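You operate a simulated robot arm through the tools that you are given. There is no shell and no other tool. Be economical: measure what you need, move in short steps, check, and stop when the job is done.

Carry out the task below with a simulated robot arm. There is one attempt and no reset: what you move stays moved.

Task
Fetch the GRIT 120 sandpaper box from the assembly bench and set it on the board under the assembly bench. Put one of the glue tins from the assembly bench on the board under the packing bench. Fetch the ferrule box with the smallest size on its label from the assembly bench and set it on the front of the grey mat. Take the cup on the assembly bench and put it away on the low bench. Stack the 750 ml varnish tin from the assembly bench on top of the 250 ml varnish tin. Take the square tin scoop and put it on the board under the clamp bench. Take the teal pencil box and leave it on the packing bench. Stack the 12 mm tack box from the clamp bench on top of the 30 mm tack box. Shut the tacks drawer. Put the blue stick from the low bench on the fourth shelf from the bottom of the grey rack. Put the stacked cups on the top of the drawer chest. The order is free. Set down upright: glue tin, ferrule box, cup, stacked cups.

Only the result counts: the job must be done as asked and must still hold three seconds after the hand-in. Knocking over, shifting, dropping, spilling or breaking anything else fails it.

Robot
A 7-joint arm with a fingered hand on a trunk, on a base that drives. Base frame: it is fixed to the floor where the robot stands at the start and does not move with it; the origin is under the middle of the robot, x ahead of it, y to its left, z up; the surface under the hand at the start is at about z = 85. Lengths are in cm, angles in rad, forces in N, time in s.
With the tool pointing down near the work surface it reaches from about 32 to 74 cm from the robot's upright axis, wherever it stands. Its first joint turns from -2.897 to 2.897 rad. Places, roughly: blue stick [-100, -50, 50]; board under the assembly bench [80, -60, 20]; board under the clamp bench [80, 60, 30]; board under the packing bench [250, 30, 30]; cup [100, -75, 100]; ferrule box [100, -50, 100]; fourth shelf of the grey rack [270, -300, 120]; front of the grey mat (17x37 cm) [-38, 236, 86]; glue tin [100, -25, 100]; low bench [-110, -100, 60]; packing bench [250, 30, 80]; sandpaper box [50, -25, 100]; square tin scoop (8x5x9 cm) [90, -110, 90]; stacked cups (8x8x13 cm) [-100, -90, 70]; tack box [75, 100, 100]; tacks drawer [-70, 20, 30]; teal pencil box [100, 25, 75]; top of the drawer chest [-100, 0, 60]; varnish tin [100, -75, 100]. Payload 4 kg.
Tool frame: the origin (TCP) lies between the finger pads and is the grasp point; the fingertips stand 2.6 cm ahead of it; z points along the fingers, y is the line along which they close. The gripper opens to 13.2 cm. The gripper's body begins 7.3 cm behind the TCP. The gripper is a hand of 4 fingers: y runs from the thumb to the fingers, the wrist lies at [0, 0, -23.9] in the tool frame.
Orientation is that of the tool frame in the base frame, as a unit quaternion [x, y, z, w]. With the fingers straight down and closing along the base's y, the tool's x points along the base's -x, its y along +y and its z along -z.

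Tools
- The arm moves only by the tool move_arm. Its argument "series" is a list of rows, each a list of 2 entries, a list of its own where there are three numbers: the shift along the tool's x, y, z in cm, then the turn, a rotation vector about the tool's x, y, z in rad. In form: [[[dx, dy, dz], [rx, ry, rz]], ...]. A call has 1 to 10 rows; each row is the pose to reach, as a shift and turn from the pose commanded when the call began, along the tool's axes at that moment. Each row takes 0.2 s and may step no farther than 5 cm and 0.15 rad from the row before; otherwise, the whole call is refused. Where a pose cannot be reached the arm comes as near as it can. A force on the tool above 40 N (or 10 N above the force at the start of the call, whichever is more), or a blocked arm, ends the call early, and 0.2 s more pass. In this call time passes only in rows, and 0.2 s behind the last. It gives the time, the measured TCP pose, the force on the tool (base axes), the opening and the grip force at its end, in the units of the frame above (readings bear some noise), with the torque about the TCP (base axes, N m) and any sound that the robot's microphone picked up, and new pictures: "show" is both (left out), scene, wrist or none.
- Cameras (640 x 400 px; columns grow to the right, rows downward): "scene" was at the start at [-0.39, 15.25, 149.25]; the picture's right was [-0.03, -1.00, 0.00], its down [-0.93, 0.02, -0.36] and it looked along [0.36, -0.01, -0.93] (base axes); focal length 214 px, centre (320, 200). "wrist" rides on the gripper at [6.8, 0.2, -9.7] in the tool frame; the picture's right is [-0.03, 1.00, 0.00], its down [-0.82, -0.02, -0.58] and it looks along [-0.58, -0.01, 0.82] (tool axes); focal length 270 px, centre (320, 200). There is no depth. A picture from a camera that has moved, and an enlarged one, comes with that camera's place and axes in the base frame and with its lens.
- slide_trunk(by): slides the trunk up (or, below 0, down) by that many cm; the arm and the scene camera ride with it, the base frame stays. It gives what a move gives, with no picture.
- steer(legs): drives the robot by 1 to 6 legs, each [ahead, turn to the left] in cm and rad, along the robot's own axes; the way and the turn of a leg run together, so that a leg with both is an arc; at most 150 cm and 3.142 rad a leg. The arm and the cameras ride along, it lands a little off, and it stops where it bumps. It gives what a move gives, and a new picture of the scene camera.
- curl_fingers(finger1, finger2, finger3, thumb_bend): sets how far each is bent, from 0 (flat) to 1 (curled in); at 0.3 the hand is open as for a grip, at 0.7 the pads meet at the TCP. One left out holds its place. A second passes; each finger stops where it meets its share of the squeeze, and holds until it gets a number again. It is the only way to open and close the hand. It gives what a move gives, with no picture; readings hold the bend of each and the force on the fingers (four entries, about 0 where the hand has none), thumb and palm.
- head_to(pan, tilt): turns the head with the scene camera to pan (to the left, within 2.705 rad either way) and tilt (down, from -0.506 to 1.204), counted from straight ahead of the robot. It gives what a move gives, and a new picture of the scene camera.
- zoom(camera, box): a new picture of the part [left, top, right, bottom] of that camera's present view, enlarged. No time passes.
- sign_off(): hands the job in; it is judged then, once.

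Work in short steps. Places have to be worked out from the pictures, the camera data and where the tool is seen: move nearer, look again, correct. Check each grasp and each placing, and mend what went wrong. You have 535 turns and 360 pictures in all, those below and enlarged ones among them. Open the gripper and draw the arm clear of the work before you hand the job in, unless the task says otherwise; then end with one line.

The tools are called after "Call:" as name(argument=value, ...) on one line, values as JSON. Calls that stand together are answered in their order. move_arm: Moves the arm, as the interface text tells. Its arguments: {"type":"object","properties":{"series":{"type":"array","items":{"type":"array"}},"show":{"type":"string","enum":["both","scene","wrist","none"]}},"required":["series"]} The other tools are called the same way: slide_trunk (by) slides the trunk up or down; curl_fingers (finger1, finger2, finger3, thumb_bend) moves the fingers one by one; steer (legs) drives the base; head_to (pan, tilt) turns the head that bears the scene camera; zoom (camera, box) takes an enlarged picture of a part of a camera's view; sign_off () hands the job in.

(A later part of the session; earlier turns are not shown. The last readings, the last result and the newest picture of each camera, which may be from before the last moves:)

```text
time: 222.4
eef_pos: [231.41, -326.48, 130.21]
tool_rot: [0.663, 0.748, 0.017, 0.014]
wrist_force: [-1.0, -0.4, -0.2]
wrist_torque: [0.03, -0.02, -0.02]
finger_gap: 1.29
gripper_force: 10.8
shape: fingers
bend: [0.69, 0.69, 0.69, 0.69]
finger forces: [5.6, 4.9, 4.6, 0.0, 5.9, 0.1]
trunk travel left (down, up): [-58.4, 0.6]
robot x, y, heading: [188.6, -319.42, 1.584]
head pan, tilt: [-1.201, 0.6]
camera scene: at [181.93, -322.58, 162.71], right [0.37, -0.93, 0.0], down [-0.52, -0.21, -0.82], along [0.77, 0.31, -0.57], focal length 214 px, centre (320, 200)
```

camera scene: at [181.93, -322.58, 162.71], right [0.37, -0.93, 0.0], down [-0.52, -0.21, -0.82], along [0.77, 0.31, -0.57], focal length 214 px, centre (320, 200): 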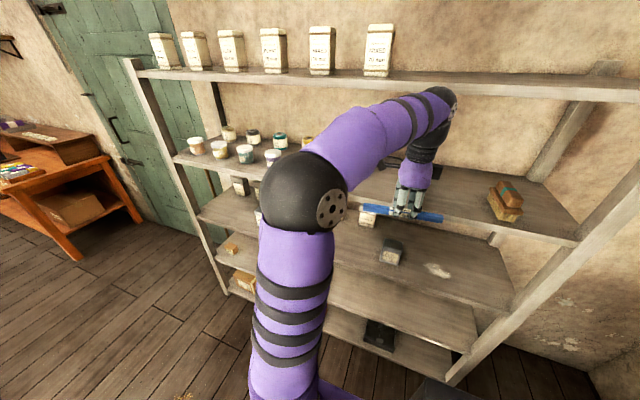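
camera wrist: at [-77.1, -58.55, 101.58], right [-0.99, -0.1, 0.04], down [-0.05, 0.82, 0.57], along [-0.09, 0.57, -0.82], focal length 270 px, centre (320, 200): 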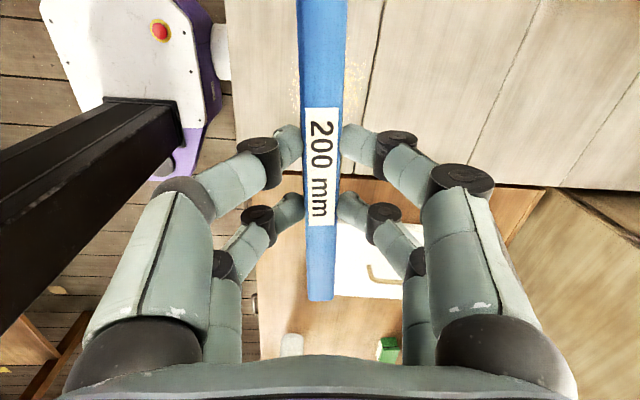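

Call:
move_arm(series=[[[0, 3, -1], [-0.13, 0, 0]], [[0, 6.5, -2], [-0.26, 0, 0]], [[0, 10, -2], [-0.39, 0, 0]], [[0, 14, -2], [-0.52, 0, 0]], [[0, 18, -1], [-0.65, 0, 0]], [[0, 22, 0], [-0.78, 0, 0]], [[0, 26, 1], [-0.9, 0, 0]], [[0, 30, 2], [-0.9, 0, 0]]], show="both")

```text
time: 224.2
eef_pos: [261.21, -322.79, 129.59]
tool_rot: [0.592, 0.665, 0.34, 0.301]
wrist_force: [-0.5, 1.3, -0.4]
wrist_torque: [0.0, -0.02, 0.01]
finger_gap: 1.27
gripper_force: 10.2
shape: fingers
bend: [0.69, 0.7, 0.69, 0.69]
finger forces: [5.5, 4.7, 4.6, 0.1, 5.9, 0.0]
trunk travel left (down, up): [-58.4, 0.6]
robot x, y, heading: [188.95, -320.02, 1.582]
head pan, tilt: [-1.201, 0.6]
camera scene: at [181.99, -322.57, 162.71], right [0.37, -0.93, 0.0], down [-0.53, -0.21, -0.82], along [0.77, 0.31, -0.57], focal length 214 px, centre (320, 200)
camera wrist: at [252.61, -316.94, 135.43], right [0.58, 0.04, 0.81], down [-0.38, -0.87, 0.32], along [0.72, -0.49, -0.49], focal length 270 px, centre (320, 200)
```

scene: 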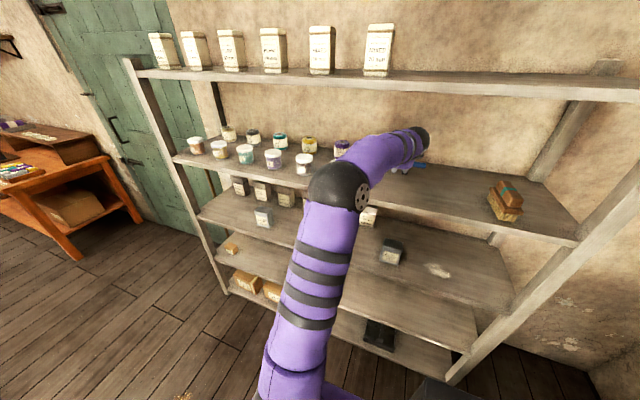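
wrist: 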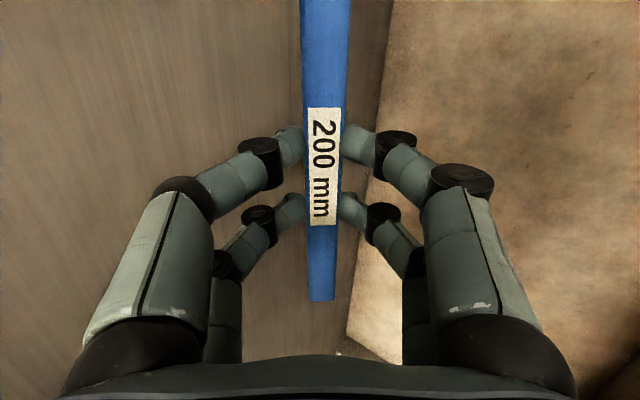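

Lower gently toward the shelf.

Call:
move_arm(series=[[[0, -1.6, 1.2], [0, 0, 0]], [[0, -3.2, 2.3], [0, 0, 0]]], show="none")

Call:
move_arm(series=[[[0, -0.8, 0.6], [0, 0, 0]]], show="wrist")

```text
time: 224.8
eef_pos: [261.17, -322.88, 125.51]
tool_rot: [0.591, 0.667, 0.34, 0.3]
wrist_force: [-0.1, -0.3, 0.5]
wrist_torque: [-0.01, 0.01, 0.0]
finger_gap: 1.29
gripper_force: 10.4
shape: fingers
bend: [0.69, 0.7, 0.69, 0.69]
finger forces: [5.4, 4.8, 4.6, 0.1, 5.8, 0.0]
trunk travel left (down, up): [-58.4, 0.6]
robot x, y, heading: [188.8, -319.57, 1.587]
head pan, tilt: [-1.201, 0.6]
```

```text
time: 225.2
eef_pos: [261.14, -322.79, 124.51]
tool_rot: [0.591, 0.666, 0.341, 0.301]
wrist_force: [0.2, -0.1, -0.9]
wrist_torque: [0.03, 0.03, -0.02]
finger_gap: 1.27
gripper_force: 10.3
shape: fingers
bend: [0.69, 0.7, 0.69, 0.69]
finger forces: [5.4, 4.8, 4.6, 0.0, 6.0, 0.1]
trunk travel left (down, up): [-58.4, 0.6]
robot x, y, heading: [188.83, -319.94, 1.583]
head pan, tilt: [-1.201, 0.6]
camera wrist: at [252.46, -317.09, 130.46], right [0.59, 0.04, 0.81], down [-0.38, -0.87, 0.32], along [0.72, -0.49, -0.49], focal length 270 px, centre (320, 200)
```

wrist: 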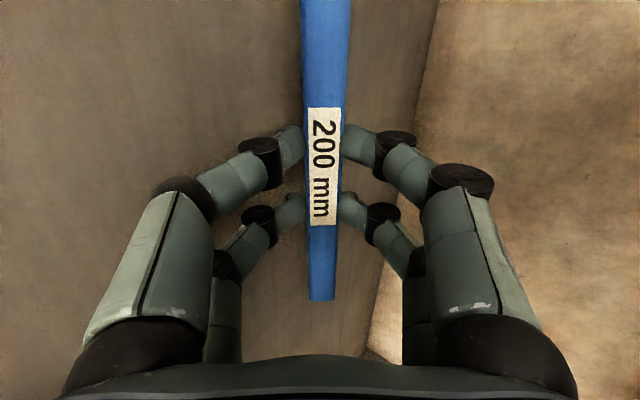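

Call:
move_arm(series=[[[0, -0.4, 0.3], [0, 0, 0]], [[0, -0.8, 0.6], [0, 0, 0]]], show="none")

Call:
head_to(pan=-1.6, tilt=0.5)

Call:
zoom(camera="scene", box=[200, 100, 440, 250])

```text
time: 225.8
eef_pos: [261.16, -322.72, 123.64]
tool_rot: [0.591, 0.666, 0.341, 0.301]
wrist_force: [0.9, 0.0, -0.7]
wrist_torque: [-0.04, 0.05, -0.02]
finger_gap: 1.25
gripper_force: 10.7
shape: fingers
bend: [0.69, 0.7, 0.69, 0.69]
finger forces: [5.4, 4.8, 4.6, 0.0, 6.0, 0.0]
trunk travel left (down, up): [-58.4, 0.6]
robot x, y, heading: [189.05, -319.7, 1.579]
head pan, tilt: [-1.201, 0.6]
```

```text
time: 226.7
eef_pos: [261.11, -322.77, 123.58]
tool_rot: [0.591, 0.667, 0.341, 0.301]
wrist_force: [0.8, -0.4, -1.0]
wrist_torque: [0.01, 0.03, 0.0]
finger_gap: 1.29
gripper_force: 10.2
shape: fingers
bend: [0.69, 0.7, 0.69, 0.69]
finger forces: [5.4, 4.8, 4.6, 0.0, 5.9, 0.0]
trunk travel left (down, up): [-58.4, 0.6]
robot x, y, heading: [189.11, -319.61, 1.584]
head pan, tilt: [-1.6, 0.499]
camera scene: at [182.81, -326.01, 163.62], right [-0.02, -1.0, 0.0], down [-0.48, 0.01, -0.88], along [0.88, -0.02, -0.48], focal length 214 px, centre (320, 200)
```

scene: 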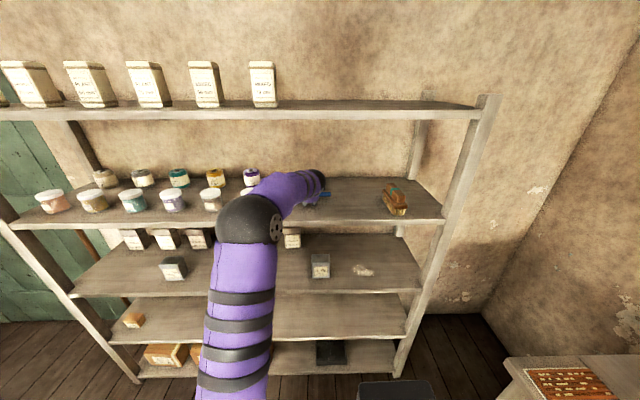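

```text
2.67 times, centred on (320, 175) of scene
camera zoom: at [182.81, -326.01, 163.62], right [-0.02, -1.0, 0.0], down [-0.48, 0.01, -0.88], along [0.88, -0.02, -0.48], focal length 572 px, centre (320, 267)
```

zoom: 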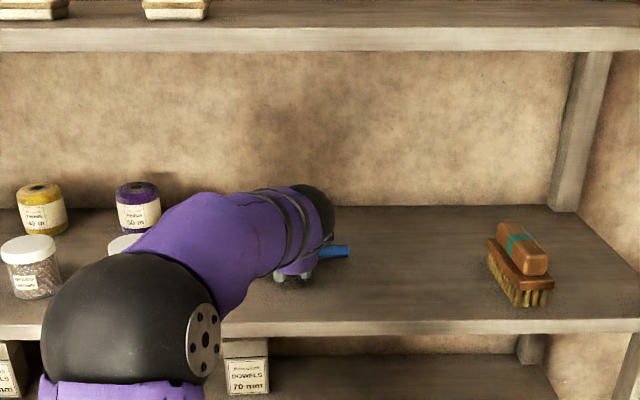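

Call:
move_arm(series=[[[0, -0.4, 0.3], [0, 0, 0]], [[0, -0.8, 0.6], [0, 0, 0]]], show="none")

```text
time: 227.2
eef_pos: [260.93, -322.91, 123.12]
tool_rot: [0.59, 0.664, 0.343, 0.304]
wrist_force: [-6.2, 0.3, 17.2]
wrist_torque: [-0.35, 0.41, -0.13]
finger_gap: 1.31
gripper_force: 24.0
shape: fingers
bend: [0.68, 0.68, 0.7, 0.69]
finger forces: [7.1, 8.1, 27.5, 0.1, 5.1, 0.0]
trunk travel left (down, up): [-58.4, 0.6]
robot x, y, heading: [189.28, -319.75, 1.579]
head pan, tilt: [-1.6, 0.499]
```

Contact with the shelf. I back off slightly and open to release the stick.

Call:
move_arm(series=[[[0, 0.5, -0.35], [0, 0, 0]]], show="none")

Call:
curl_fingers(finger1=0.6, finger2=0.6, finger3=0.6, thumb_bend=0.6)

Call:
zoom(camera="wrist", box=[0, 0, 640, 400])

```text
time: 227.7
eef_pos: [260.89, -322.73, 123.13]
tool_rot: [0.591, 0.667, 0.34, 0.301]
wrist_force: [-1.9, 0.0, 7.8]
wrist_torque: [-0.18, 0.16, -0.04]
finger_gap: 1.26
gripper_force: 17.4
shape: fingers
bend: [0.68, 0.68, 0.7, 0.69]
finger forces: [6.7, 6.5, 16.6, 0.0, 5.4, 0.0]
trunk travel left (down, up): [-58.4, 0.6]
robot x, y, heading: [188.46, -319.96, 1.582]
head pan, tilt: [-1.6, 0.499]
```

```text
time: 228.7
eef_pos: [261.08, -322.79, 123.4]
tool_rot: [0.59, 0.666, 0.342, 0.301]
wrist_force: [2.4, -1.3, 12.8]
wrist_torque: [-0.08, 0.01, 0.02]
finger_gap: 2.52
gripper_force: 6.7
shape: fingers
bend: [0.6, 0.6, 0.65, 0.63]
finger forces: [0.1, 0.0, 7.0, 0.0, 6.0, 0.1]
trunk travel left (down, up): [-58.4, 0.6]
robot x, y, heading: [188.83, -320.1, 1.586]
head pan, tilt: [-1.6, 0.499]
```

```text
1.00 times, centred on (320, 200) of wrist (not enlarged: the box is as wide or as high as the picture)
camera zoom: at [252.32, -317.0, 129.19], right [0.58, 0.04, 0.81], down [-0.38, -0.87, 0.32], along [0.72, -0.49, -0.49], focal length 270 px, centre (320, 200)
```

zoom: 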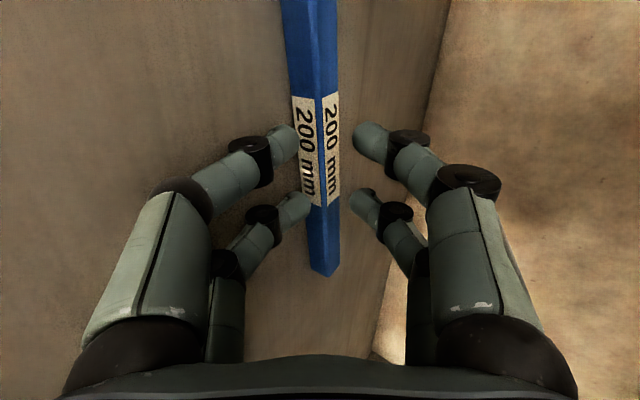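

The stick now lies on the shelf between the fingers. Withdraw backwards slowly.

Call:
move_arm(series=[[[0, 0, -1.5], [0, 0, 0]], [[0, 0, -3], [0, 0, 0]], [[0, 0, -5], [0, 0, 0]], [[0, 0, -8], [0, 0, 0]]], show="wrist")

```text
time: 229.7
eef_pos: [254.7, -323.67, 127.91]
tool_rot: [0.591, 0.667, 0.341, 0.301]
wrist_force: [0.4, 0.7, 0.6]
wrist_torque: [0.03, 0.01, 0.03]
finger_gap: 3.2
gripper_force: 0.1
shape: fingers
bend: [0.6, 0.6, 0.6, 0.6]
finger forces: [0.0, 0.0, 0.1, 0.0, 0.0, 0.0]
trunk travel left (down, up): [-58.4, 0.6]
robot x, y, heading: [188.95, -319.82, 1.58]
head pan, tilt: [-1.6, 0.499]
camera wrist: at [246.04, -317.85, 133.82], right [0.59, 0.04, 0.81], down [-0.38, -0.87, 0.32], along [0.72, -0.49, -0.49], focal length 270 px, centre (320, 200)
```

wrist: 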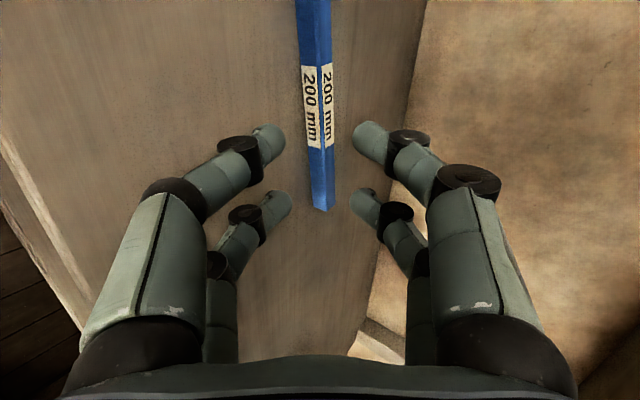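

Stick rests on the fourth shelf. Withdraw completely and straighten.

Call:
move_arm(series=[[[0, -1.5, -3.5], [0, 0, 0]], [[0.2, -3, -7], [0, 0, 0]], [[0.3, -4.5, -10.5], [0.13, 0, 0]], [[0.4, -6, -14], [0.26, 0, 0]], [[0.6, -7.5, -17], [0.39, 0, 0]], [[0.7, -9, -20], [0.52, 0, 0]], [[0.8, -10.9, -21.8], [0.65, 0, 0]], [[0.8, -10.9, -21.8], [0.78, 0, 0]], [[0.8, -10.9, -21.8], [0.9, 0, 0]]], show="scene")

Call:
curl_fingers(finger1=0.3, finger2=0.3, finger3=0.3, thumb_bend=0.3)

```text
time: 231.7
eef_pos: [230.8, -325.84, 131.93]
tool_rot: [0.664, 0.748, 0.016, 0.014]
wrist_force: [0.3, 0.8, 0.4]
wrist_torque: [0.01, 0.01, -0.03]
finger_gap: 3.2
gripper_force: 0.1
shape: fingers
bend: [0.6, 0.6, 0.6, 0.6]
finger forces: [0.0, 0.0, 0.0, 0.0, 0.0, 0.0]
trunk travel left (down, up): [-58.4, 0.6]
robot x, y, heading: [188.81, -319.86, 1.585]
head pan, tilt: [-1.6, 0.499]
camera scene: at [182.88, -326.0, 163.62], right [-0.02, -1.0, 0.0], down [-0.48, 0.01, -0.88], along [0.88, -0.02, -0.48], focal length 214 px, centre (320, 200)
```

scene: 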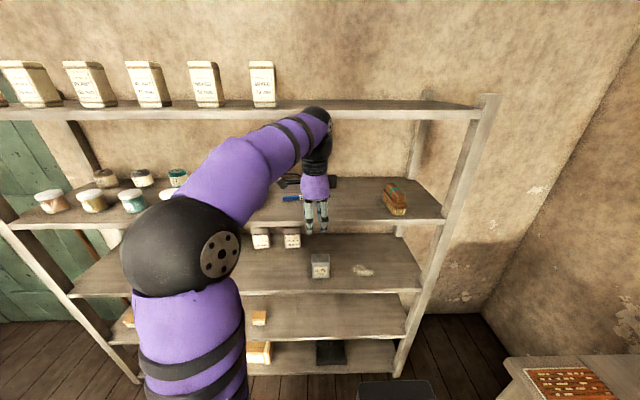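

```text
time: 232.7
eef_pos: [230.79, -325.65, 131.93]
tool_rot: [0.664, 0.748, 0.017, 0.014]
wrist_force: [-0.2, 0.0, -0.3]
wrist_torque: [-0.01, -0.01, 0.01]
finger_gap: 13.22
gripper_force: 0.0
shape: fingers
bend: [0.3, 0.3, 0.3, 0.3]
finger forces: [0.0, 0.0, 0.0, 0.1, 0.1, 0.0]
trunk travel left (down, up): [-58.4, 0.6]
robot x, y, heading: [189.0, -319.79, 1.582]
head pan, tilt: [-1.6, 0.499]
```

Stick placed. I drive back toward the rear aisle and look at the back labels on the assembly bench.

Call:
steer(legs=[[135, 0]])

Call:
head_to(pan=0.6, tilt=0.45)

Call:
zoom(camera="scene", box=[160, 120, 480, 320])

```text
time: 239.4
eef_pos: [229.32, -190.11, 131.86]
tool_rot: [0.665, 0.747, 0.017, 0.014]
wrist_force: [-0.6, -0.3, 0.3]
wrist_torque: [-0.01, 0.02, 0.02]
finger_gap: 13.24
gripper_force: 0.1
shape: fingers
bend: [0.3, 0.3, 0.3, 0.3]
finger forces: [0.0, 0.1, 0.1, 0.1, 0.0, 0.1]
trunk travel left (down, up): [-58.4, 0.6]
robot x, y, heading: [187.77, -184.17, 1.577]
head pan, tilt: [-1.6, 0.499]
camera scene: at [181.55, -190.37, 163.62], right [-0.02, -1.0, 0.0], down [-0.48, 0.01, -0.88], along [0.88, -0.02, -0.48], focal length 214 px, centre (320, 200)
```

scene: 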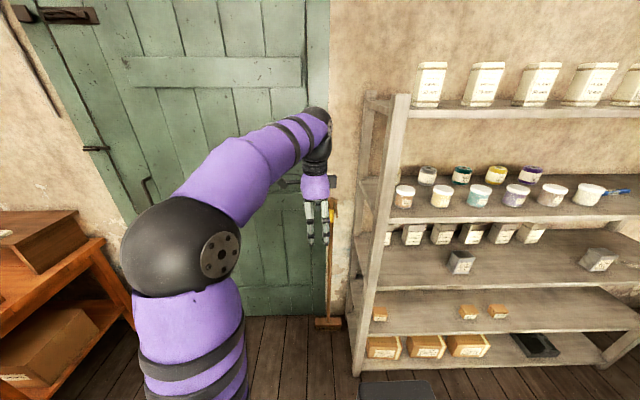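

```text
time: 241.5
eef_pos: [229.5, -190.31, 131.89]
tool_rot: [0.665, 0.747, 0.017, 0.014]
wrist_force: [-0.4, 0.8, -0.3]
wrist_torque: [0.0, -0.03, 0.01]
finger_gap: 13.2
gripper_force: 0.1
shape: fingers
bend: [0.3, 0.3, 0.3, 0.3]
finger forces: [0.0, 0.0, 0.0, 0.1, 0.1, 0.1]
trunk travel left (down, up): [-58.4, 0.6]
robot x, y, heading: [187.31, -184.16, 1.573]
head pan, tilt: [0.6, 0.45]
camera scene: at [167.21, -182.63, 164.07], right [0.82, 0.57, 0.0], down [0.25, -0.36, -0.9], along [-0.51, 0.74, -0.44], focal length 214 px, centre (320, 200)
```

scene: 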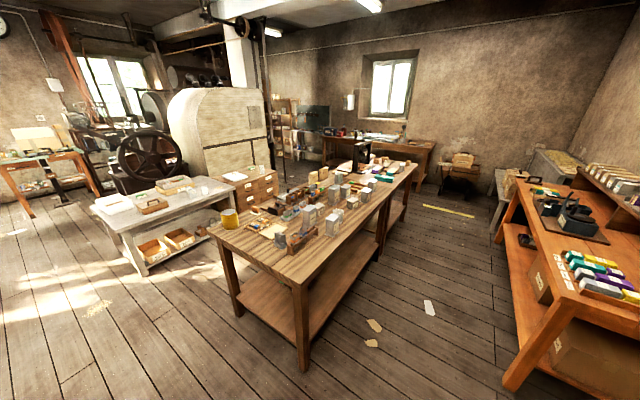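

```text
2.00 times, centred on (320, 220) of scene
camera zoom: at [167.21, -182.63, 164.07], right [0.82, 0.57, 0.0], down [0.25, -0.36, -0.9], along [-0.51, 0.74, -0.44], focal length 429 px, centre (320, 160)
```

zoom: 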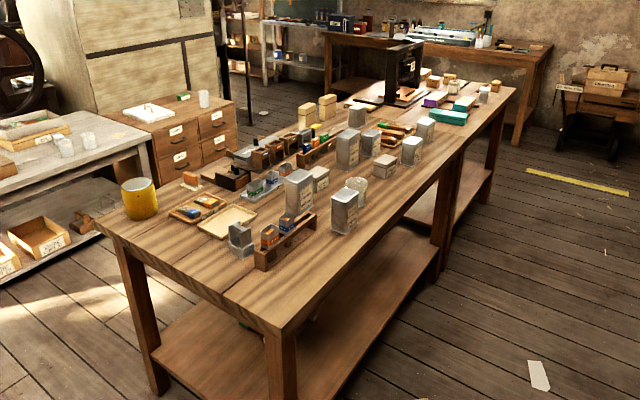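

Call:
zoom(camera="scene", box=[265, 160, 395, 250])

Call:
zoom(camera="scene", box=[500, 160, 640, 360])

```text
4.44 times, centred on (330, 205) of scene
camera zoom: at [167.21, -182.63, 164.07], right [0.82, 0.57, 0.0], down [0.25, -0.36, -0.9], along [-0.51, 0.74, -0.44], focal length 953 px, centre (276, 178)
```

zoom: 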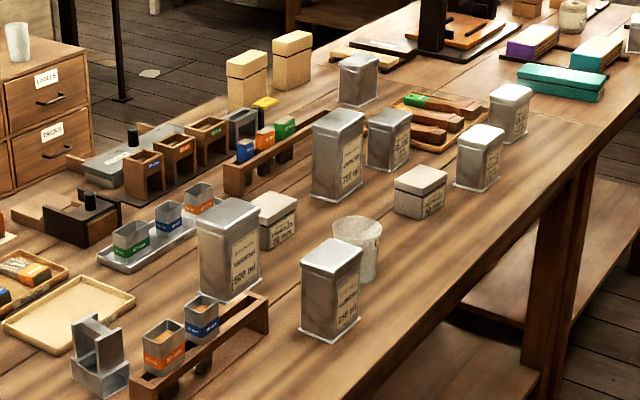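

```text
2.00 times, centred on (570, 260) of scene
camera zoom: at [167.21, -182.63, 164.07], right [0.82, 0.57, 0.0], down [0.25, -0.36, -0.9], along [-0.51, 0.74, -0.44], focal length 429 px, centre (-180, 80)
```

zoom: 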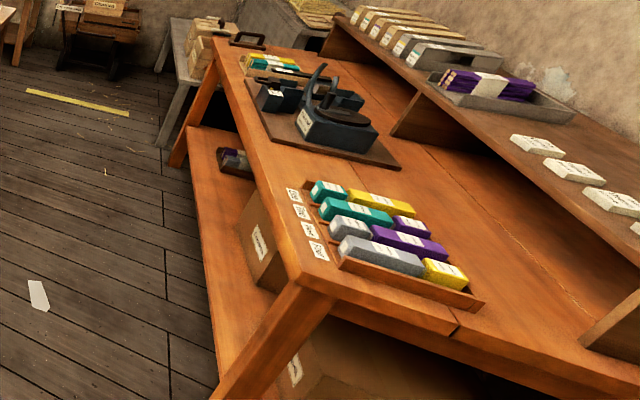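

I can see the tins and boxes well. I turn around in the open area and reverse into the rear aisle with the assembly bench on my right.

Call:
steer(legs=[[0, 1.57], [0, 1.87], [-82, 0], [0, -0.3]])

Call:
head_to(pan=-2.0, tilt=0.7)

```text
time: 256.1
eef_pos: [122.85, -99.97, 131.93]
tool_rot: [0.742, -0.67, -0.014, 0.017]
wrist_force: [0.3, -0.2, 1.2]
wrist_torque: [0.03, 0.0, 0.02]
finger_gap: 13.23
gripper_force: 0.0
shape: fingers
bend: [0.3, 0.3, 0.3, 0.3]
finger forces: [0.0, 0.1, 0.1, 0.0, 0.1, 0.0]
trunk travel left (down, up): [-58.4, 0.6]
robot x, y, heading: [164.69, -106.63, -1.579]
head pan, tilt: [0.6, 0.45]
camera scene: at [184.98, -108.21, 164.07], right [-0.83, -0.56, 0.0], down [-0.24, 0.36, -0.9], along [0.5, -0.75, -0.44], focal length 214 px, centre (320, 200)
```

scene: 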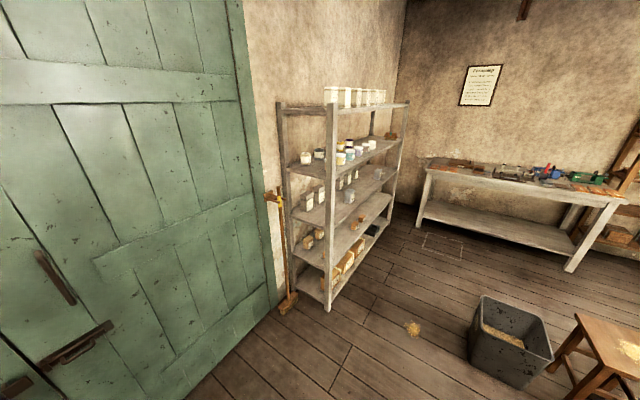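

```text
time: 258.4
eef_pos: [122.97, -99.9, 131.96]
tool_rot: [0.742, -0.67, -0.014, 0.016]
wrist_force: [0.1, -0.6, -0.5]
wrist_torque: [0.04, 0.0, 0.0]
finger_gap: 13.24
gripper_force: 0.1
shape: fingers
bend: [0.3, 0.3, 0.3, 0.3]
finger forces: [0.0, 0.0, 0.1, 0.0, 0.0, 0.1]
trunk travel left (down, up): [-58.4, 0.6]
robot x, y, heading: [164.5, -106.58, -1.576]
head pan, tilt: [-2.0, 0.7]
camera scene: at [172.16, -96.99, 161.85], right [0.42, 0.91, 0.0], down [0.58, -0.27, -0.76], along [-0.69, 0.32, -0.64], focal length 214 px, centre (320, 200)
```

scene: 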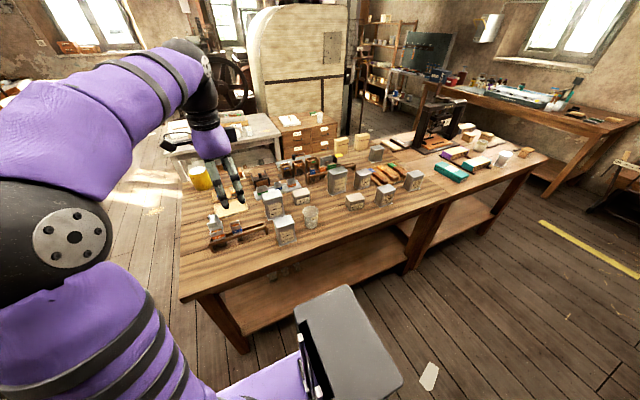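

Call:
zoom(camera="scene", box=[250, 145, 370, 250])

Call:
zoom(camera="scene", box=[320, 130, 440, 220])

```text
3.81 times, centred on (310, 198) of scene
camera zoom: at [172.16, -96.99, 161.85], right [0.42, 0.91, 0.0], down [0.58, -0.27, -0.76], along [-0.69, 0.32, -0.64], focal length 817 px, centre (358, 210)
```

zoom: 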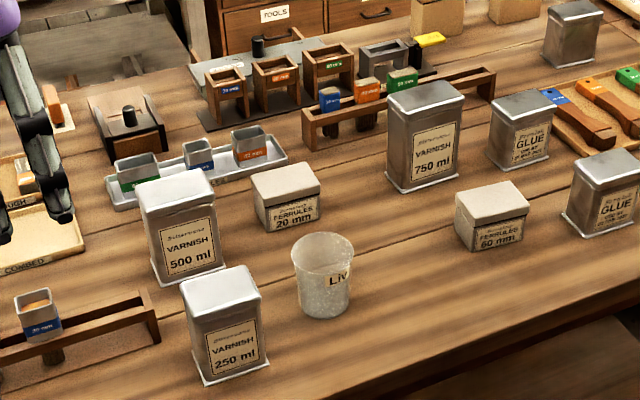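

```text
4.44 times, centred on (380, 175) of scene
camera zoom: at [172.16, -96.99, 161.85], right [0.42, 0.91, 0.0], down [0.58, -0.27, -0.76], along [-0.69, 0.32, -0.64], focal length 953 px, centre (53, 311)
```

zoom: 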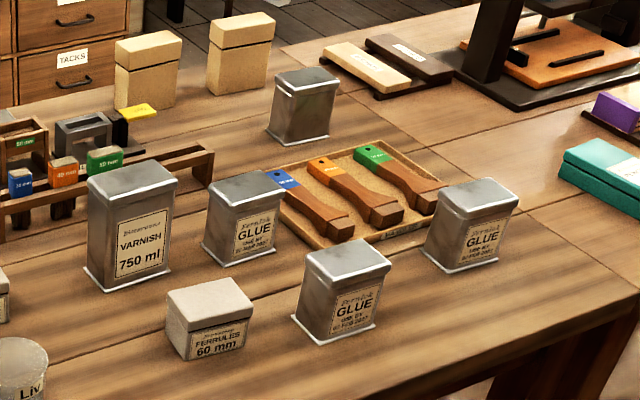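

All labels readable: FERRULES 20 mm, VARNISH 250/500/750, several GLUE tins. I move the base closer to the bench (x ≈150).

Call:
steer(legs=[[0, 0.3], [-50, 0], [0, -0.3]])

Call:
head_to(pan=-1.9, tilt=0.9)

```text
time: 263.4
eef_pos: [108.55, -53.71, 131.97]
tool_rot: [0.747, -0.664, -0.014, 0.017]
wrist_force: [-0.8, -0.1, -0.9]
wrist_torque: [0.01, 0.0, 0.0]
finger_gap: 13.21
gripper_force: 0.1
shape: fingers
bend: [0.3, 0.3, 0.3, 0.3]
finger forces: [0.0, 0.1, 0.1, 0.1, 0.0, 0.0]
trunk travel left (down, up): [-58.4, 0.6]
robot x, y, heading: [150.16, -59.84, -1.566]
head pan, tilt: [-2.0, 0.7]
camera scene: at [157.74, -50.15, 161.85], right [0.41, 0.91, 0.0], down [0.59, -0.27, -0.76], along [-0.7, 0.32, -0.64], focal length 214 px, centre (320, 200)
```

scene: 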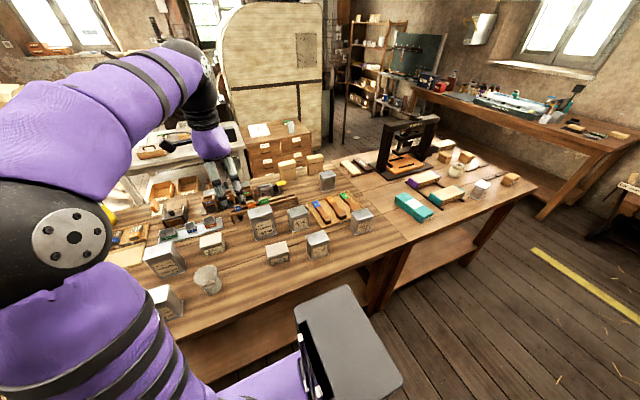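

```text
time: 264.1
eef_pos: [108.54, -53.89, 132.02]
tool_rot: [0.747, -0.665, -0.014, 0.017]
wrist_force: [0.2, 0.1, 0.0]
wrist_torque: [-0.01, -0.03, -0.01]
finger_gap: 13.28
gripper_force: 0.0
shape: fingers
bend: [0.3, 0.3, 0.3, 0.3]
finger forces: [0.1, 0.0, 0.0, 0.0, 0.0, 0.1]
trunk travel left (down, up): [-58.4, 0.6]
robot x, y, heading: [150.29, -60.12, -1.567]
head pan, tilt: [-1.901, 0.901]
camera scene: at [158.33, -51.24, 160.24], right [0.32, 0.95, 0.0], down [0.74, -0.25, -0.62], along [-0.59, 0.2, -0.78], focal length 214 px, centre (320, 200)
```

scene: 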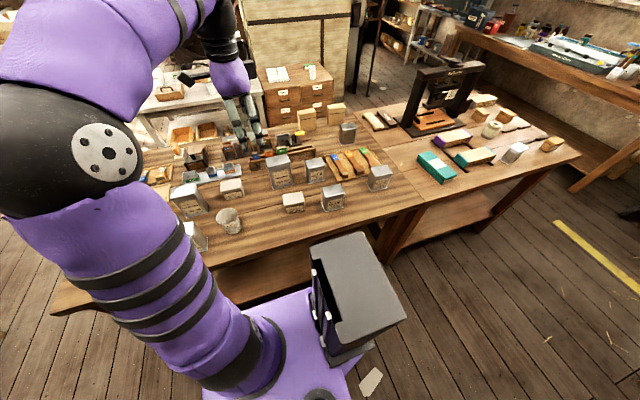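

Rotate the hand so the fingers close along y, and look down at the 750 ml tin.

Call:
move_arm(series=[[[-0.5, 0.5, 0.5], [0, 0, -0.145]], [[-1, 1, 1], [0, 0, -0.29]], [[-1.6, 1.6, 1.5], [0, 0, -0.435]], [[-2.2, 2.2, 2], [0, 0, -0.58]], [[-2.8, 2.8, 2.5], [0, 0, -0.725]], [[-3.4, 3.4, 3], [0, 0, -0.87]], [[-4, 4, 3.5], [0, 0, -1.015]], [[-4.6, 4.6, 4], [0, 0, -1.16]], [[-5.2, 5.2, 4.5], [0, 0, -1.305]], [[-5.7, 5.4, 5], [0, 0, -1.45]]], show="wrist")

```text
time: 266.3
eef_pos: [102.37, -48.92, 127.22]
tool_rot: [1.0, 0.0, -0.022, 0.004]
wrist_force: [0.5, -0.7, 0.0]
wrist_torque: [0.04, -0.02, 0.02]
finger_gap: 13.25
gripper_force: 0.1
shape: fingers
bend: [0.3, 0.3, 0.3, 0.3]
finger forces: [0.0, 0.0, 0.1, 0.0, 0.0, 0.0]
trunk travel left (down, up): [-58.4, 0.6]
robot x, y, heading: [150.23, -59.94, -1.564]
head pan, tilt: [-1.901, 0.901]
camera wrist: at [109.39, -49.0, 136.61], right [-0.03, -1.0, 0.01], down [-0.79, 0.03, 0.61], along [-0.61, 0.01, -0.79], focal length 270 px, centre (320, 200)
```

wrist: 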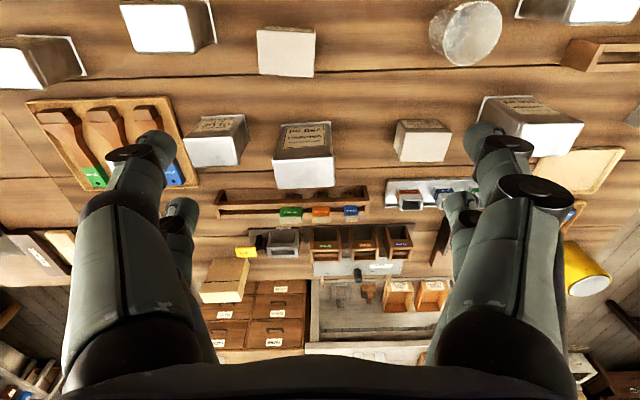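

Call:
zoom(camera="wrist", box=[190, 90, 430, 240])

```text
2.67 times, centred on (310, 165) of wrist
camera zoom: at [109.39, -49.0, 136.61], right [-0.03, -1.0, 0.01], down [-0.79, 0.03, 0.61], along [-0.61, 0.01, -0.79], focal length 721 px, centre (347, 293)
```

zoom: 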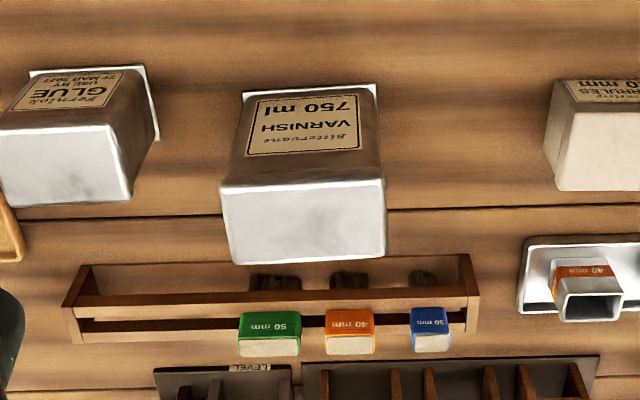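

The 750 ml tin: centre ≈(85.6,−46.1), top z ≈98.4, 9.8 wide in y, 5.8 deep in x. I will grip across x near the top; turn the hand 90° and move over it.

Call:
move_arm(series=[[[-1.7, -0.3, 1.5], [0.003, 0.0035, 0.15]], [[-3.4, -0.6, 3], [0.007, 0.007, 0.3]], [[-5, -0.8, 4.5], [0.01, 0.0105, 0.45]], [[-6.7, -1.1, 6], [0.013, 0.014, 0.6]], [[-8.4, -1.4, 7.5], [0.016, 0.0175, 0.75]], [[-10, -1.7, 9], [0.02, 0.021, 0.9]], [[-11.8, -2, 10.5], [0.023, 0.0245, 1.05]], [[-13.4, -2.2, 12], [0.026, 0.028, 1.2]], [[-15.1, -2.5, 13.5], [0.03, 0.0315, 1.35]], [[-16.8, -2.8, 15], [0.033, 0.035, 1.49]]], show="none")

Call:
curl_fingers(finger1=0.42, finger2=0.42, finger3=0.42, thumb_bend=0.42)

Call:
zoom(camera="wrist", box=[0, 0, 640, 400])

```text
time: 268.5
eef_pos: [86.46, -46.66, 112.43]
tool_rot: [0.733, -0.68, 0.003, 0.002]
wrist_force: [0.0, 0.4, 0.0]
wrist_torque: [-0.01, -0.02, 0.01]
finger_gap: 13.25
gripper_force: 0.0
shape: fingers
bend: [0.3, 0.3, 0.3, 0.3]
finger forces: [0.0, 0.0, 0.0, 0.0, 0.0, 0.1]
out of reach, approached as far as the arm can: row 9, 10
trunk travel left (down, up): [-58.4, 0.6]
robot x, y, heading: [150.26, -59.65, -1.567]
head pan, tilt: [-1.901, 0.901]
```

```text
time: 269.5
eef_pos: [86.4, -46.6, 112.47]
tool_rot: [0.734, -0.679, 0.002, 0.003]
wrist_force: [0.1, -0.5, 0.2]
wrist_torque: [0.01, -0.01, 0.02]
finger_gap: 9.38
gripper_force: 0.2
shape: fingers
bend: [0.42, 0.42, 0.42, 0.42]
finger forces: [0.1, 0.0, 0.0, 0.0, 0.0, 0.1]
trunk travel left (down, up): [-58.4, 0.6]
robot x, y, heading: [149.96, -59.95, -1.56]
head pan, tilt: [-1.901, 0.901]
```

```text
1.00 times, centred on (320, 200) of wrist (not enlarged: the box is as wide or as high as the picture)
camera zoom: at [86.66, -53.51, 122.28], right [-1.0, -0.05, 0.0], down [-0.04, 0.82, 0.57], along [-0.03, 0.57, -0.82], focal length 270 px, centre (320, 200)
```

zoom: 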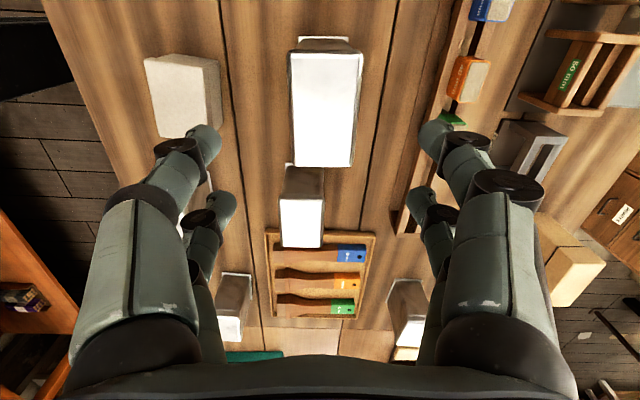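

Call:
move_arm(series=[[[0, 0.3, 4], [0, 0, 0]], [[0, 0.6, 8], [0, 0, 0]], [[0, 0.6, 12], [0, 0, 0]], [[0, 0.6, 15], [0, 0, 0]], [[0, 0.6, 17], [0, 0, 0]]], show="wrist")

```text
time: 270.7
eef_pos: [86.02, -47.07, 95.45]
tool_rot: [0.734, -0.679, 0.002, 0.003]
wrist_force: [-0.2, 0.2, -0.6]
wrist_torque: [0.02, -0.02, 0.03]
finger_gap: 9.35
gripper_force: 0.1
shape: fingers
bend: [0.42, 0.42, 0.42, 0.42]
finger forces: [0.0, 0.1, 0.0, 0.1, 0.1, 0.0]
trunk travel left (down, up): [-58.4, 0.6]
robot x, y, heading: [150.39, -59.72, -1.563]
head pan, tilt: [-1.901, 0.901]
camera wrist: at [86.18, -53.85, 105.25], right [-1.0, -0.05, 0.0], down [-0.04, 0.82, 0.57], along [-0.03, 0.57, -0.82], focal length 270 px, centre (320, 200)
```

wrist: 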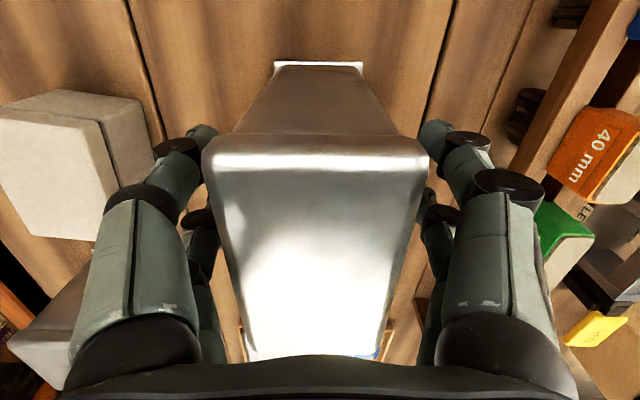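

Well centred. Close.

Call:
curl_fingers(finger1=0.62, finger2=0.62, finger3=0.62, thumb_bend=0.62)

Call:
move_arm(series=[[[0, 0, -1.5], [0, 0, 0]], [[0, 0, -3], [0, 0, 0]]], show="wrist")

```text
time: 271.7
eef_pos: [86.02, -47.15, 95.62]
tool_rot: [0.734, -0.679, 0.002, 0.002]
wrist_force: [1.8, 0.3, 0.1]
wrist_torque: [-0.02, -0.1, -0.04]
finger_gap: 5.61
gripper_force: 14.3
shape: fingers
bend: [0.53, 0.54, 0.53, 0.57]
finger forces: [7.2, 6.4, 6.7, 0.1, 9.2, 0.1]
trunk travel left (down, up): [-58.4, 0.6]
robot x, y, heading: [150.12, -60.31, -1.563]
head pan, tilt: [-1.901, 0.901]
```

```text
time: 272.3
eef_pos: [85.88, -46.92, 98.23]
tool_rot: [0.734, -0.679, 0.002, 0.002]
wrist_force: [0.2, 0.3, -7.9]
wrist_torque: [-0.07, 0.03, -0.01]
finger_gap: 5.62
gripper_force: 14.4
shape: fingers
bend: [0.53, 0.53, 0.53, 0.57]
finger forces: [7.9, 7.0, 6.3, 0.0, 8.7, 0.1]
trunk travel left (down, up): [-58.4, 0.6]
robot x, y, heading: [150.37, -60.03, -1.564]
head pan, tilt: [-1.901, 0.901]
camera wrist: at [86.15, -53.78, 108.15], right [-1.0, -0.05, 0.0], down [-0.04, 0.82, 0.57], along [-0.03, 0.57, -0.82], focal length 270 px, centre (320, 200)
```

wrist: 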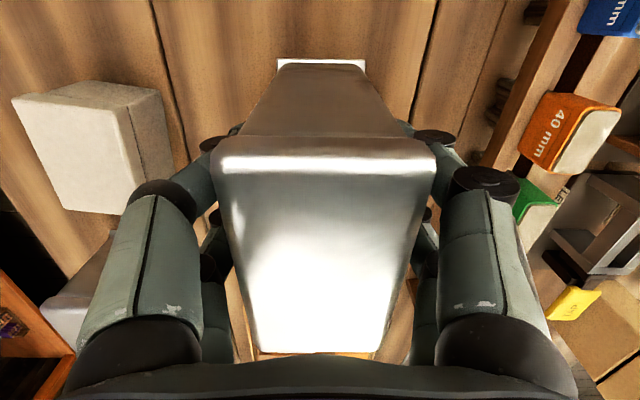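

Held (≈0.8 kg). I firm the grip, lift and draw the tin inward, well above the others.

Call:
curl_fingers(finger1=0.68, finger2=0.68, finger3=0.68, thumb_bend=0.68)

Call:
move_arm(series=[[[0, -1, -3], [0, 0, 0]], [[0, -3, -6.5], [0, 0, 0]], [[0, -6, -10], [0, 0, 0]], [[0, -9, -13.5], [0, 0, 0]], [[0, -12, -17], [0, 0, 0]]], show="none")

Call:
steer(legs=[[42, 0]])

```text
time: 273.3
eef_pos: [85.95, -46.89, 98.47]
tool_rot: [0.734, -0.679, 0.002, 0.003]
wrist_force: [0.3, -0.2, -7.7]
wrist_torque: [-0.07, -0.02, 0.01]
finger_gap: 5.55
gripper_force: 21.0
shape: fingers
bend: [0.51, 0.51, 0.54, 0.6]
finger forces: [11.0, 10.1, 8.2, 0.0, 12.7, 0.0]
trunk travel left (down, up): [-58.4, 0.6]
robot x, y, heading: [150.31, -60.25, -1.565]
head pan, tilt: [-1.901, 0.901]
```

```text
time: 274.5
eef_pos: [97.77, -45.75, 115.4]
tool_rot: [0.734, -0.679, 0.003, 0.003]
wrist_force: [1.1, -0.3, -8.3]
wrist_torque: [-0.07, -0.03, 0.05]
finger_gap: 5.54
gripper_force: 20.4
shape: fingers
bend: [0.5, 0.51, 0.54, 0.6]
finger forces: [10.9, 10.1, 8.2, 0.0, 12.7, 0.0]
trunk travel left (down, up): [-58.4, 0.6]
robot x, y, heading: [150.34, -60.01, -1.567]
head pan, tilt: [-1.901, 0.901]
```

```text
time: 277.1
eef_pos: [97.86, -88.52, 115.38]
tool_rot: [0.737, -0.676, 0.003, 0.002]
wrist_force: [0.0, -1.3, -8.6]
wrist_torque: [-0.05, -0.04, -0.03]
finger_gap: 5.53
gripper_force: 20.7
shape: fingers
bend: [0.5, 0.51, 0.54, 0.6]
finger forces: [10.9, 10.2, 8.3, 0.1, 12.7, 0.0]
trunk travel left (down, up): [-58.4, 0.6]
robot x, y, heading: [150.61, -102.39, -1.558]
head pan, tilt: [-1.901, 0.901]
camera scene: at [158.58, -93.47, 160.24], right [0.31, 0.95, 0.0], down [0.75, -0.24, -0.62], along [-0.59, 0.19, -0.78], focal length 214 px, centre (320, 200)
```

scene: 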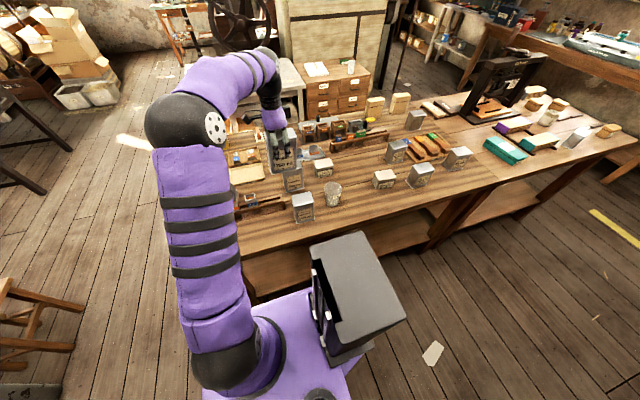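

Good view with the 250 ml tin in the clear. I zoom on it.

Call:
zoom(camera="scene", box=[250, 120, 370, 240])

```text
3.33 times, centred on (310, 180) of scene
camera zoom: at [158.58, -93.47, 160.24], right [0.31, 0.95, 0.0], down [0.75, -0.24, -0.62], along [-0.59, 0.19, -0.78], focal length 715 px, centre (353, 267)
```

zoom: 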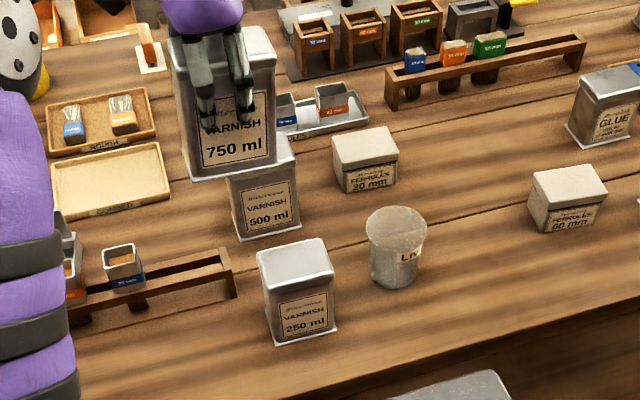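

250 ml tin: centre ≈(106.9,−84.1), top z ≈95.2. I move the 750 ml tin over it and start down.

Call:
move_arm(series=[[[-1, -3, 0], [0, 0, 0]], [[-2, -6, 0], [0, 0, 0]], [[-3.3, -9.4, 0], [0, 0, 0]], [[-3.3, -9.4, 4], [0, 0, 0]], [[-3.3, -9.4, 8], [0, 0, 0]]], show="scene")

Call:
zoom(camera="scene", box=[260, 140, 360, 240])

```text
time: 278.3
eef_pos: [107.06, -84.41, 107.53]
tool_rot: [0.737, -0.675, 0.001, 0.004]
wrist_force: [1.6, -2.7, 11.4]
wrist_torque: [0.16, 0.0, -0.03]
finger_gap: 5.55
gripper_force: 22.2
shape: fingers
bend: [0.5, 0.51, 0.55, 0.61]
finger forces: [11.2, 10.5, 10.4, 0.1, 13.0, 0.0]
trunk travel left (down, up): [-58.4, 0.6]
robot x, y, heading: [150.63, -102.16, -1.56]
head pan, tilt: [-1.901, 0.901]
camera scene: at [158.76, -93.57, 160.29], right [0.31, 0.95, 0.0], down [0.74, -0.24, -0.62], along [-0.59, 0.19, -0.78], focal length 214 px, centre (320, 200)
```

scene: 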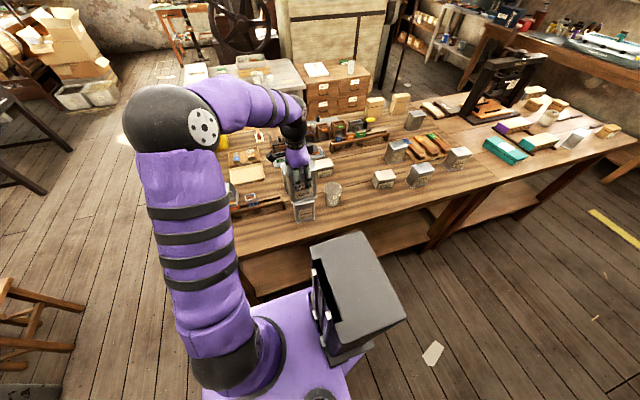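

```text
4.00 times, centred on (310, 190) of scene
camera zoom: at [158.76, -93.57, 160.29], right [0.31, 0.95, 0.0], down [0.74, -0.24, -0.62], along [-0.59, 0.19, -0.78], focal length 858 px, centre (360, 240)
```

zoom: 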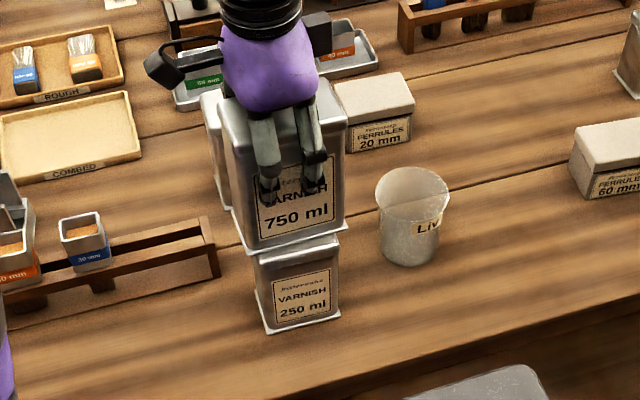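

Contact made and it sits well centred on the 250 ml tin. Relieve and release.

Call:
move_arm(series=[[[0, 0, -0.3], [0, 0, 0]]], show="none")

Call:
curl_fingers(finger1=0.4, finger2=0.4, finger3=0.4, thumb_bend=0.4)

Call:
move_arm(series=[[[0, 0, -3], [0, 0, 0]], [[0, 0, -7], [0, 0, 0]], [[0, 0, -11], [0, 0, 0]], [[0, 0, -15], [0, 0, 0]]], show="scene")

Call:
zoom(camera="scene", box=[260, 140, 360, 240])

```text
time: 278.7
eef_pos: [106.98, -84.37, 107.78]
tool_rot: [0.737, -0.676, 0.003, 0.003]
wrist_force: [0.5, -1.2, 2.5]
wrist_torque: [0.21, 0.09, 0.04]
finger_gap: 5.56
gripper_force: 21.9
shape: fingers
bend: [0.5, 0.51, 0.55, 0.61]
finger forces: [11.0, 10.7, 10.1, 0.0, 12.4, 0.0]
trunk travel left (down, up): [-58.4, 0.6]
robot x, y, heading: [150.5, -102.08, -1.559]
head pan, tilt: [-1.901, 0.901]
```

```text
time: 279.7
eef_pos: [106.99, -84.38, 107.76]
tool_rot: [0.736, -0.677, 0.002, 0.002]
wrist_force: [-0.3, -0.6, -0.8]
wrist_torque: [0.03, -0.01, 0.0]
finger_gap: 9.91
gripper_force: 0.1
shape: fingers
bend: [0.4, 0.4, 0.4, 0.4]
finger forces: [0.0, 0.0, 0.0, 0.1, 0.0, 0.0]
trunk travel left (down, up): [-58.4, 0.6]
robot x, y, heading: [150.84, -102.13, -1.558]
head pan, tilt: [-1.901, 0.901]
```

```text
time: 280.7
eef_pos: [106.96, -84.24, 122.9]
tool_rot: [0.737, -0.676, 0.002, 0.002]
wrist_force: [0.2, 0.5, 0.3]
wrist_torque: [0.0, -0.02, -0.01]
finger_gap: 9.93
gripper_force: 0.1
shape: fingers
bend: [0.4, 0.4, 0.4, 0.4]
finger forces: [0.0, 0.0, 0.1, 0.1, 0.0, 0.0]
trunk travel left (down, up): [-58.4, 0.6]
robot x, y, heading: [150.41, -101.94, -1.558]
head pan, tilt: [-1.901, 0.901]
camera scene: at [158.66, -93.45, 160.23], right [0.31, 0.95, 0.0], down [0.74, -0.24, -0.62], along [-0.59, 0.19, -0.78], focal length 214 px, centre (320, 200)
```

scene: 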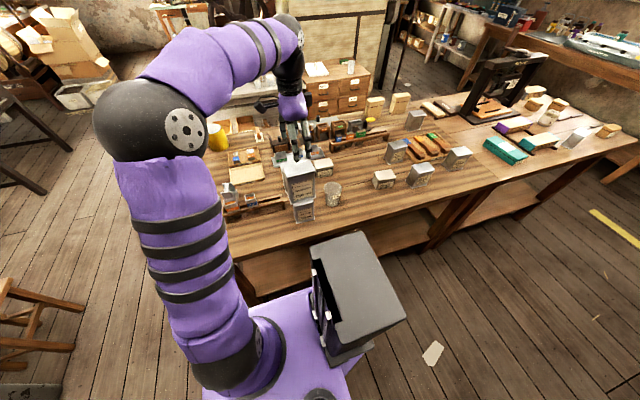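

```text
4.00 times, centred on (310, 190) of scene
camera zoom: at [158.66, -93.45, 160.23], right [0.31, 0.95, 0.0], down [0.74, -0.24, -0.62], along [-0.59, 0.19, -0.78], focal length 858 px, centre (360, 240)
```

zoom: 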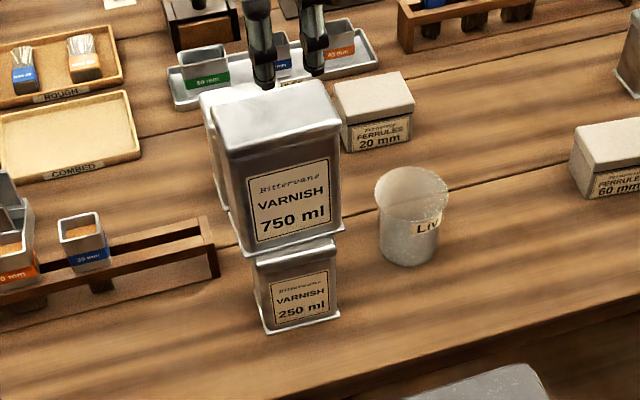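

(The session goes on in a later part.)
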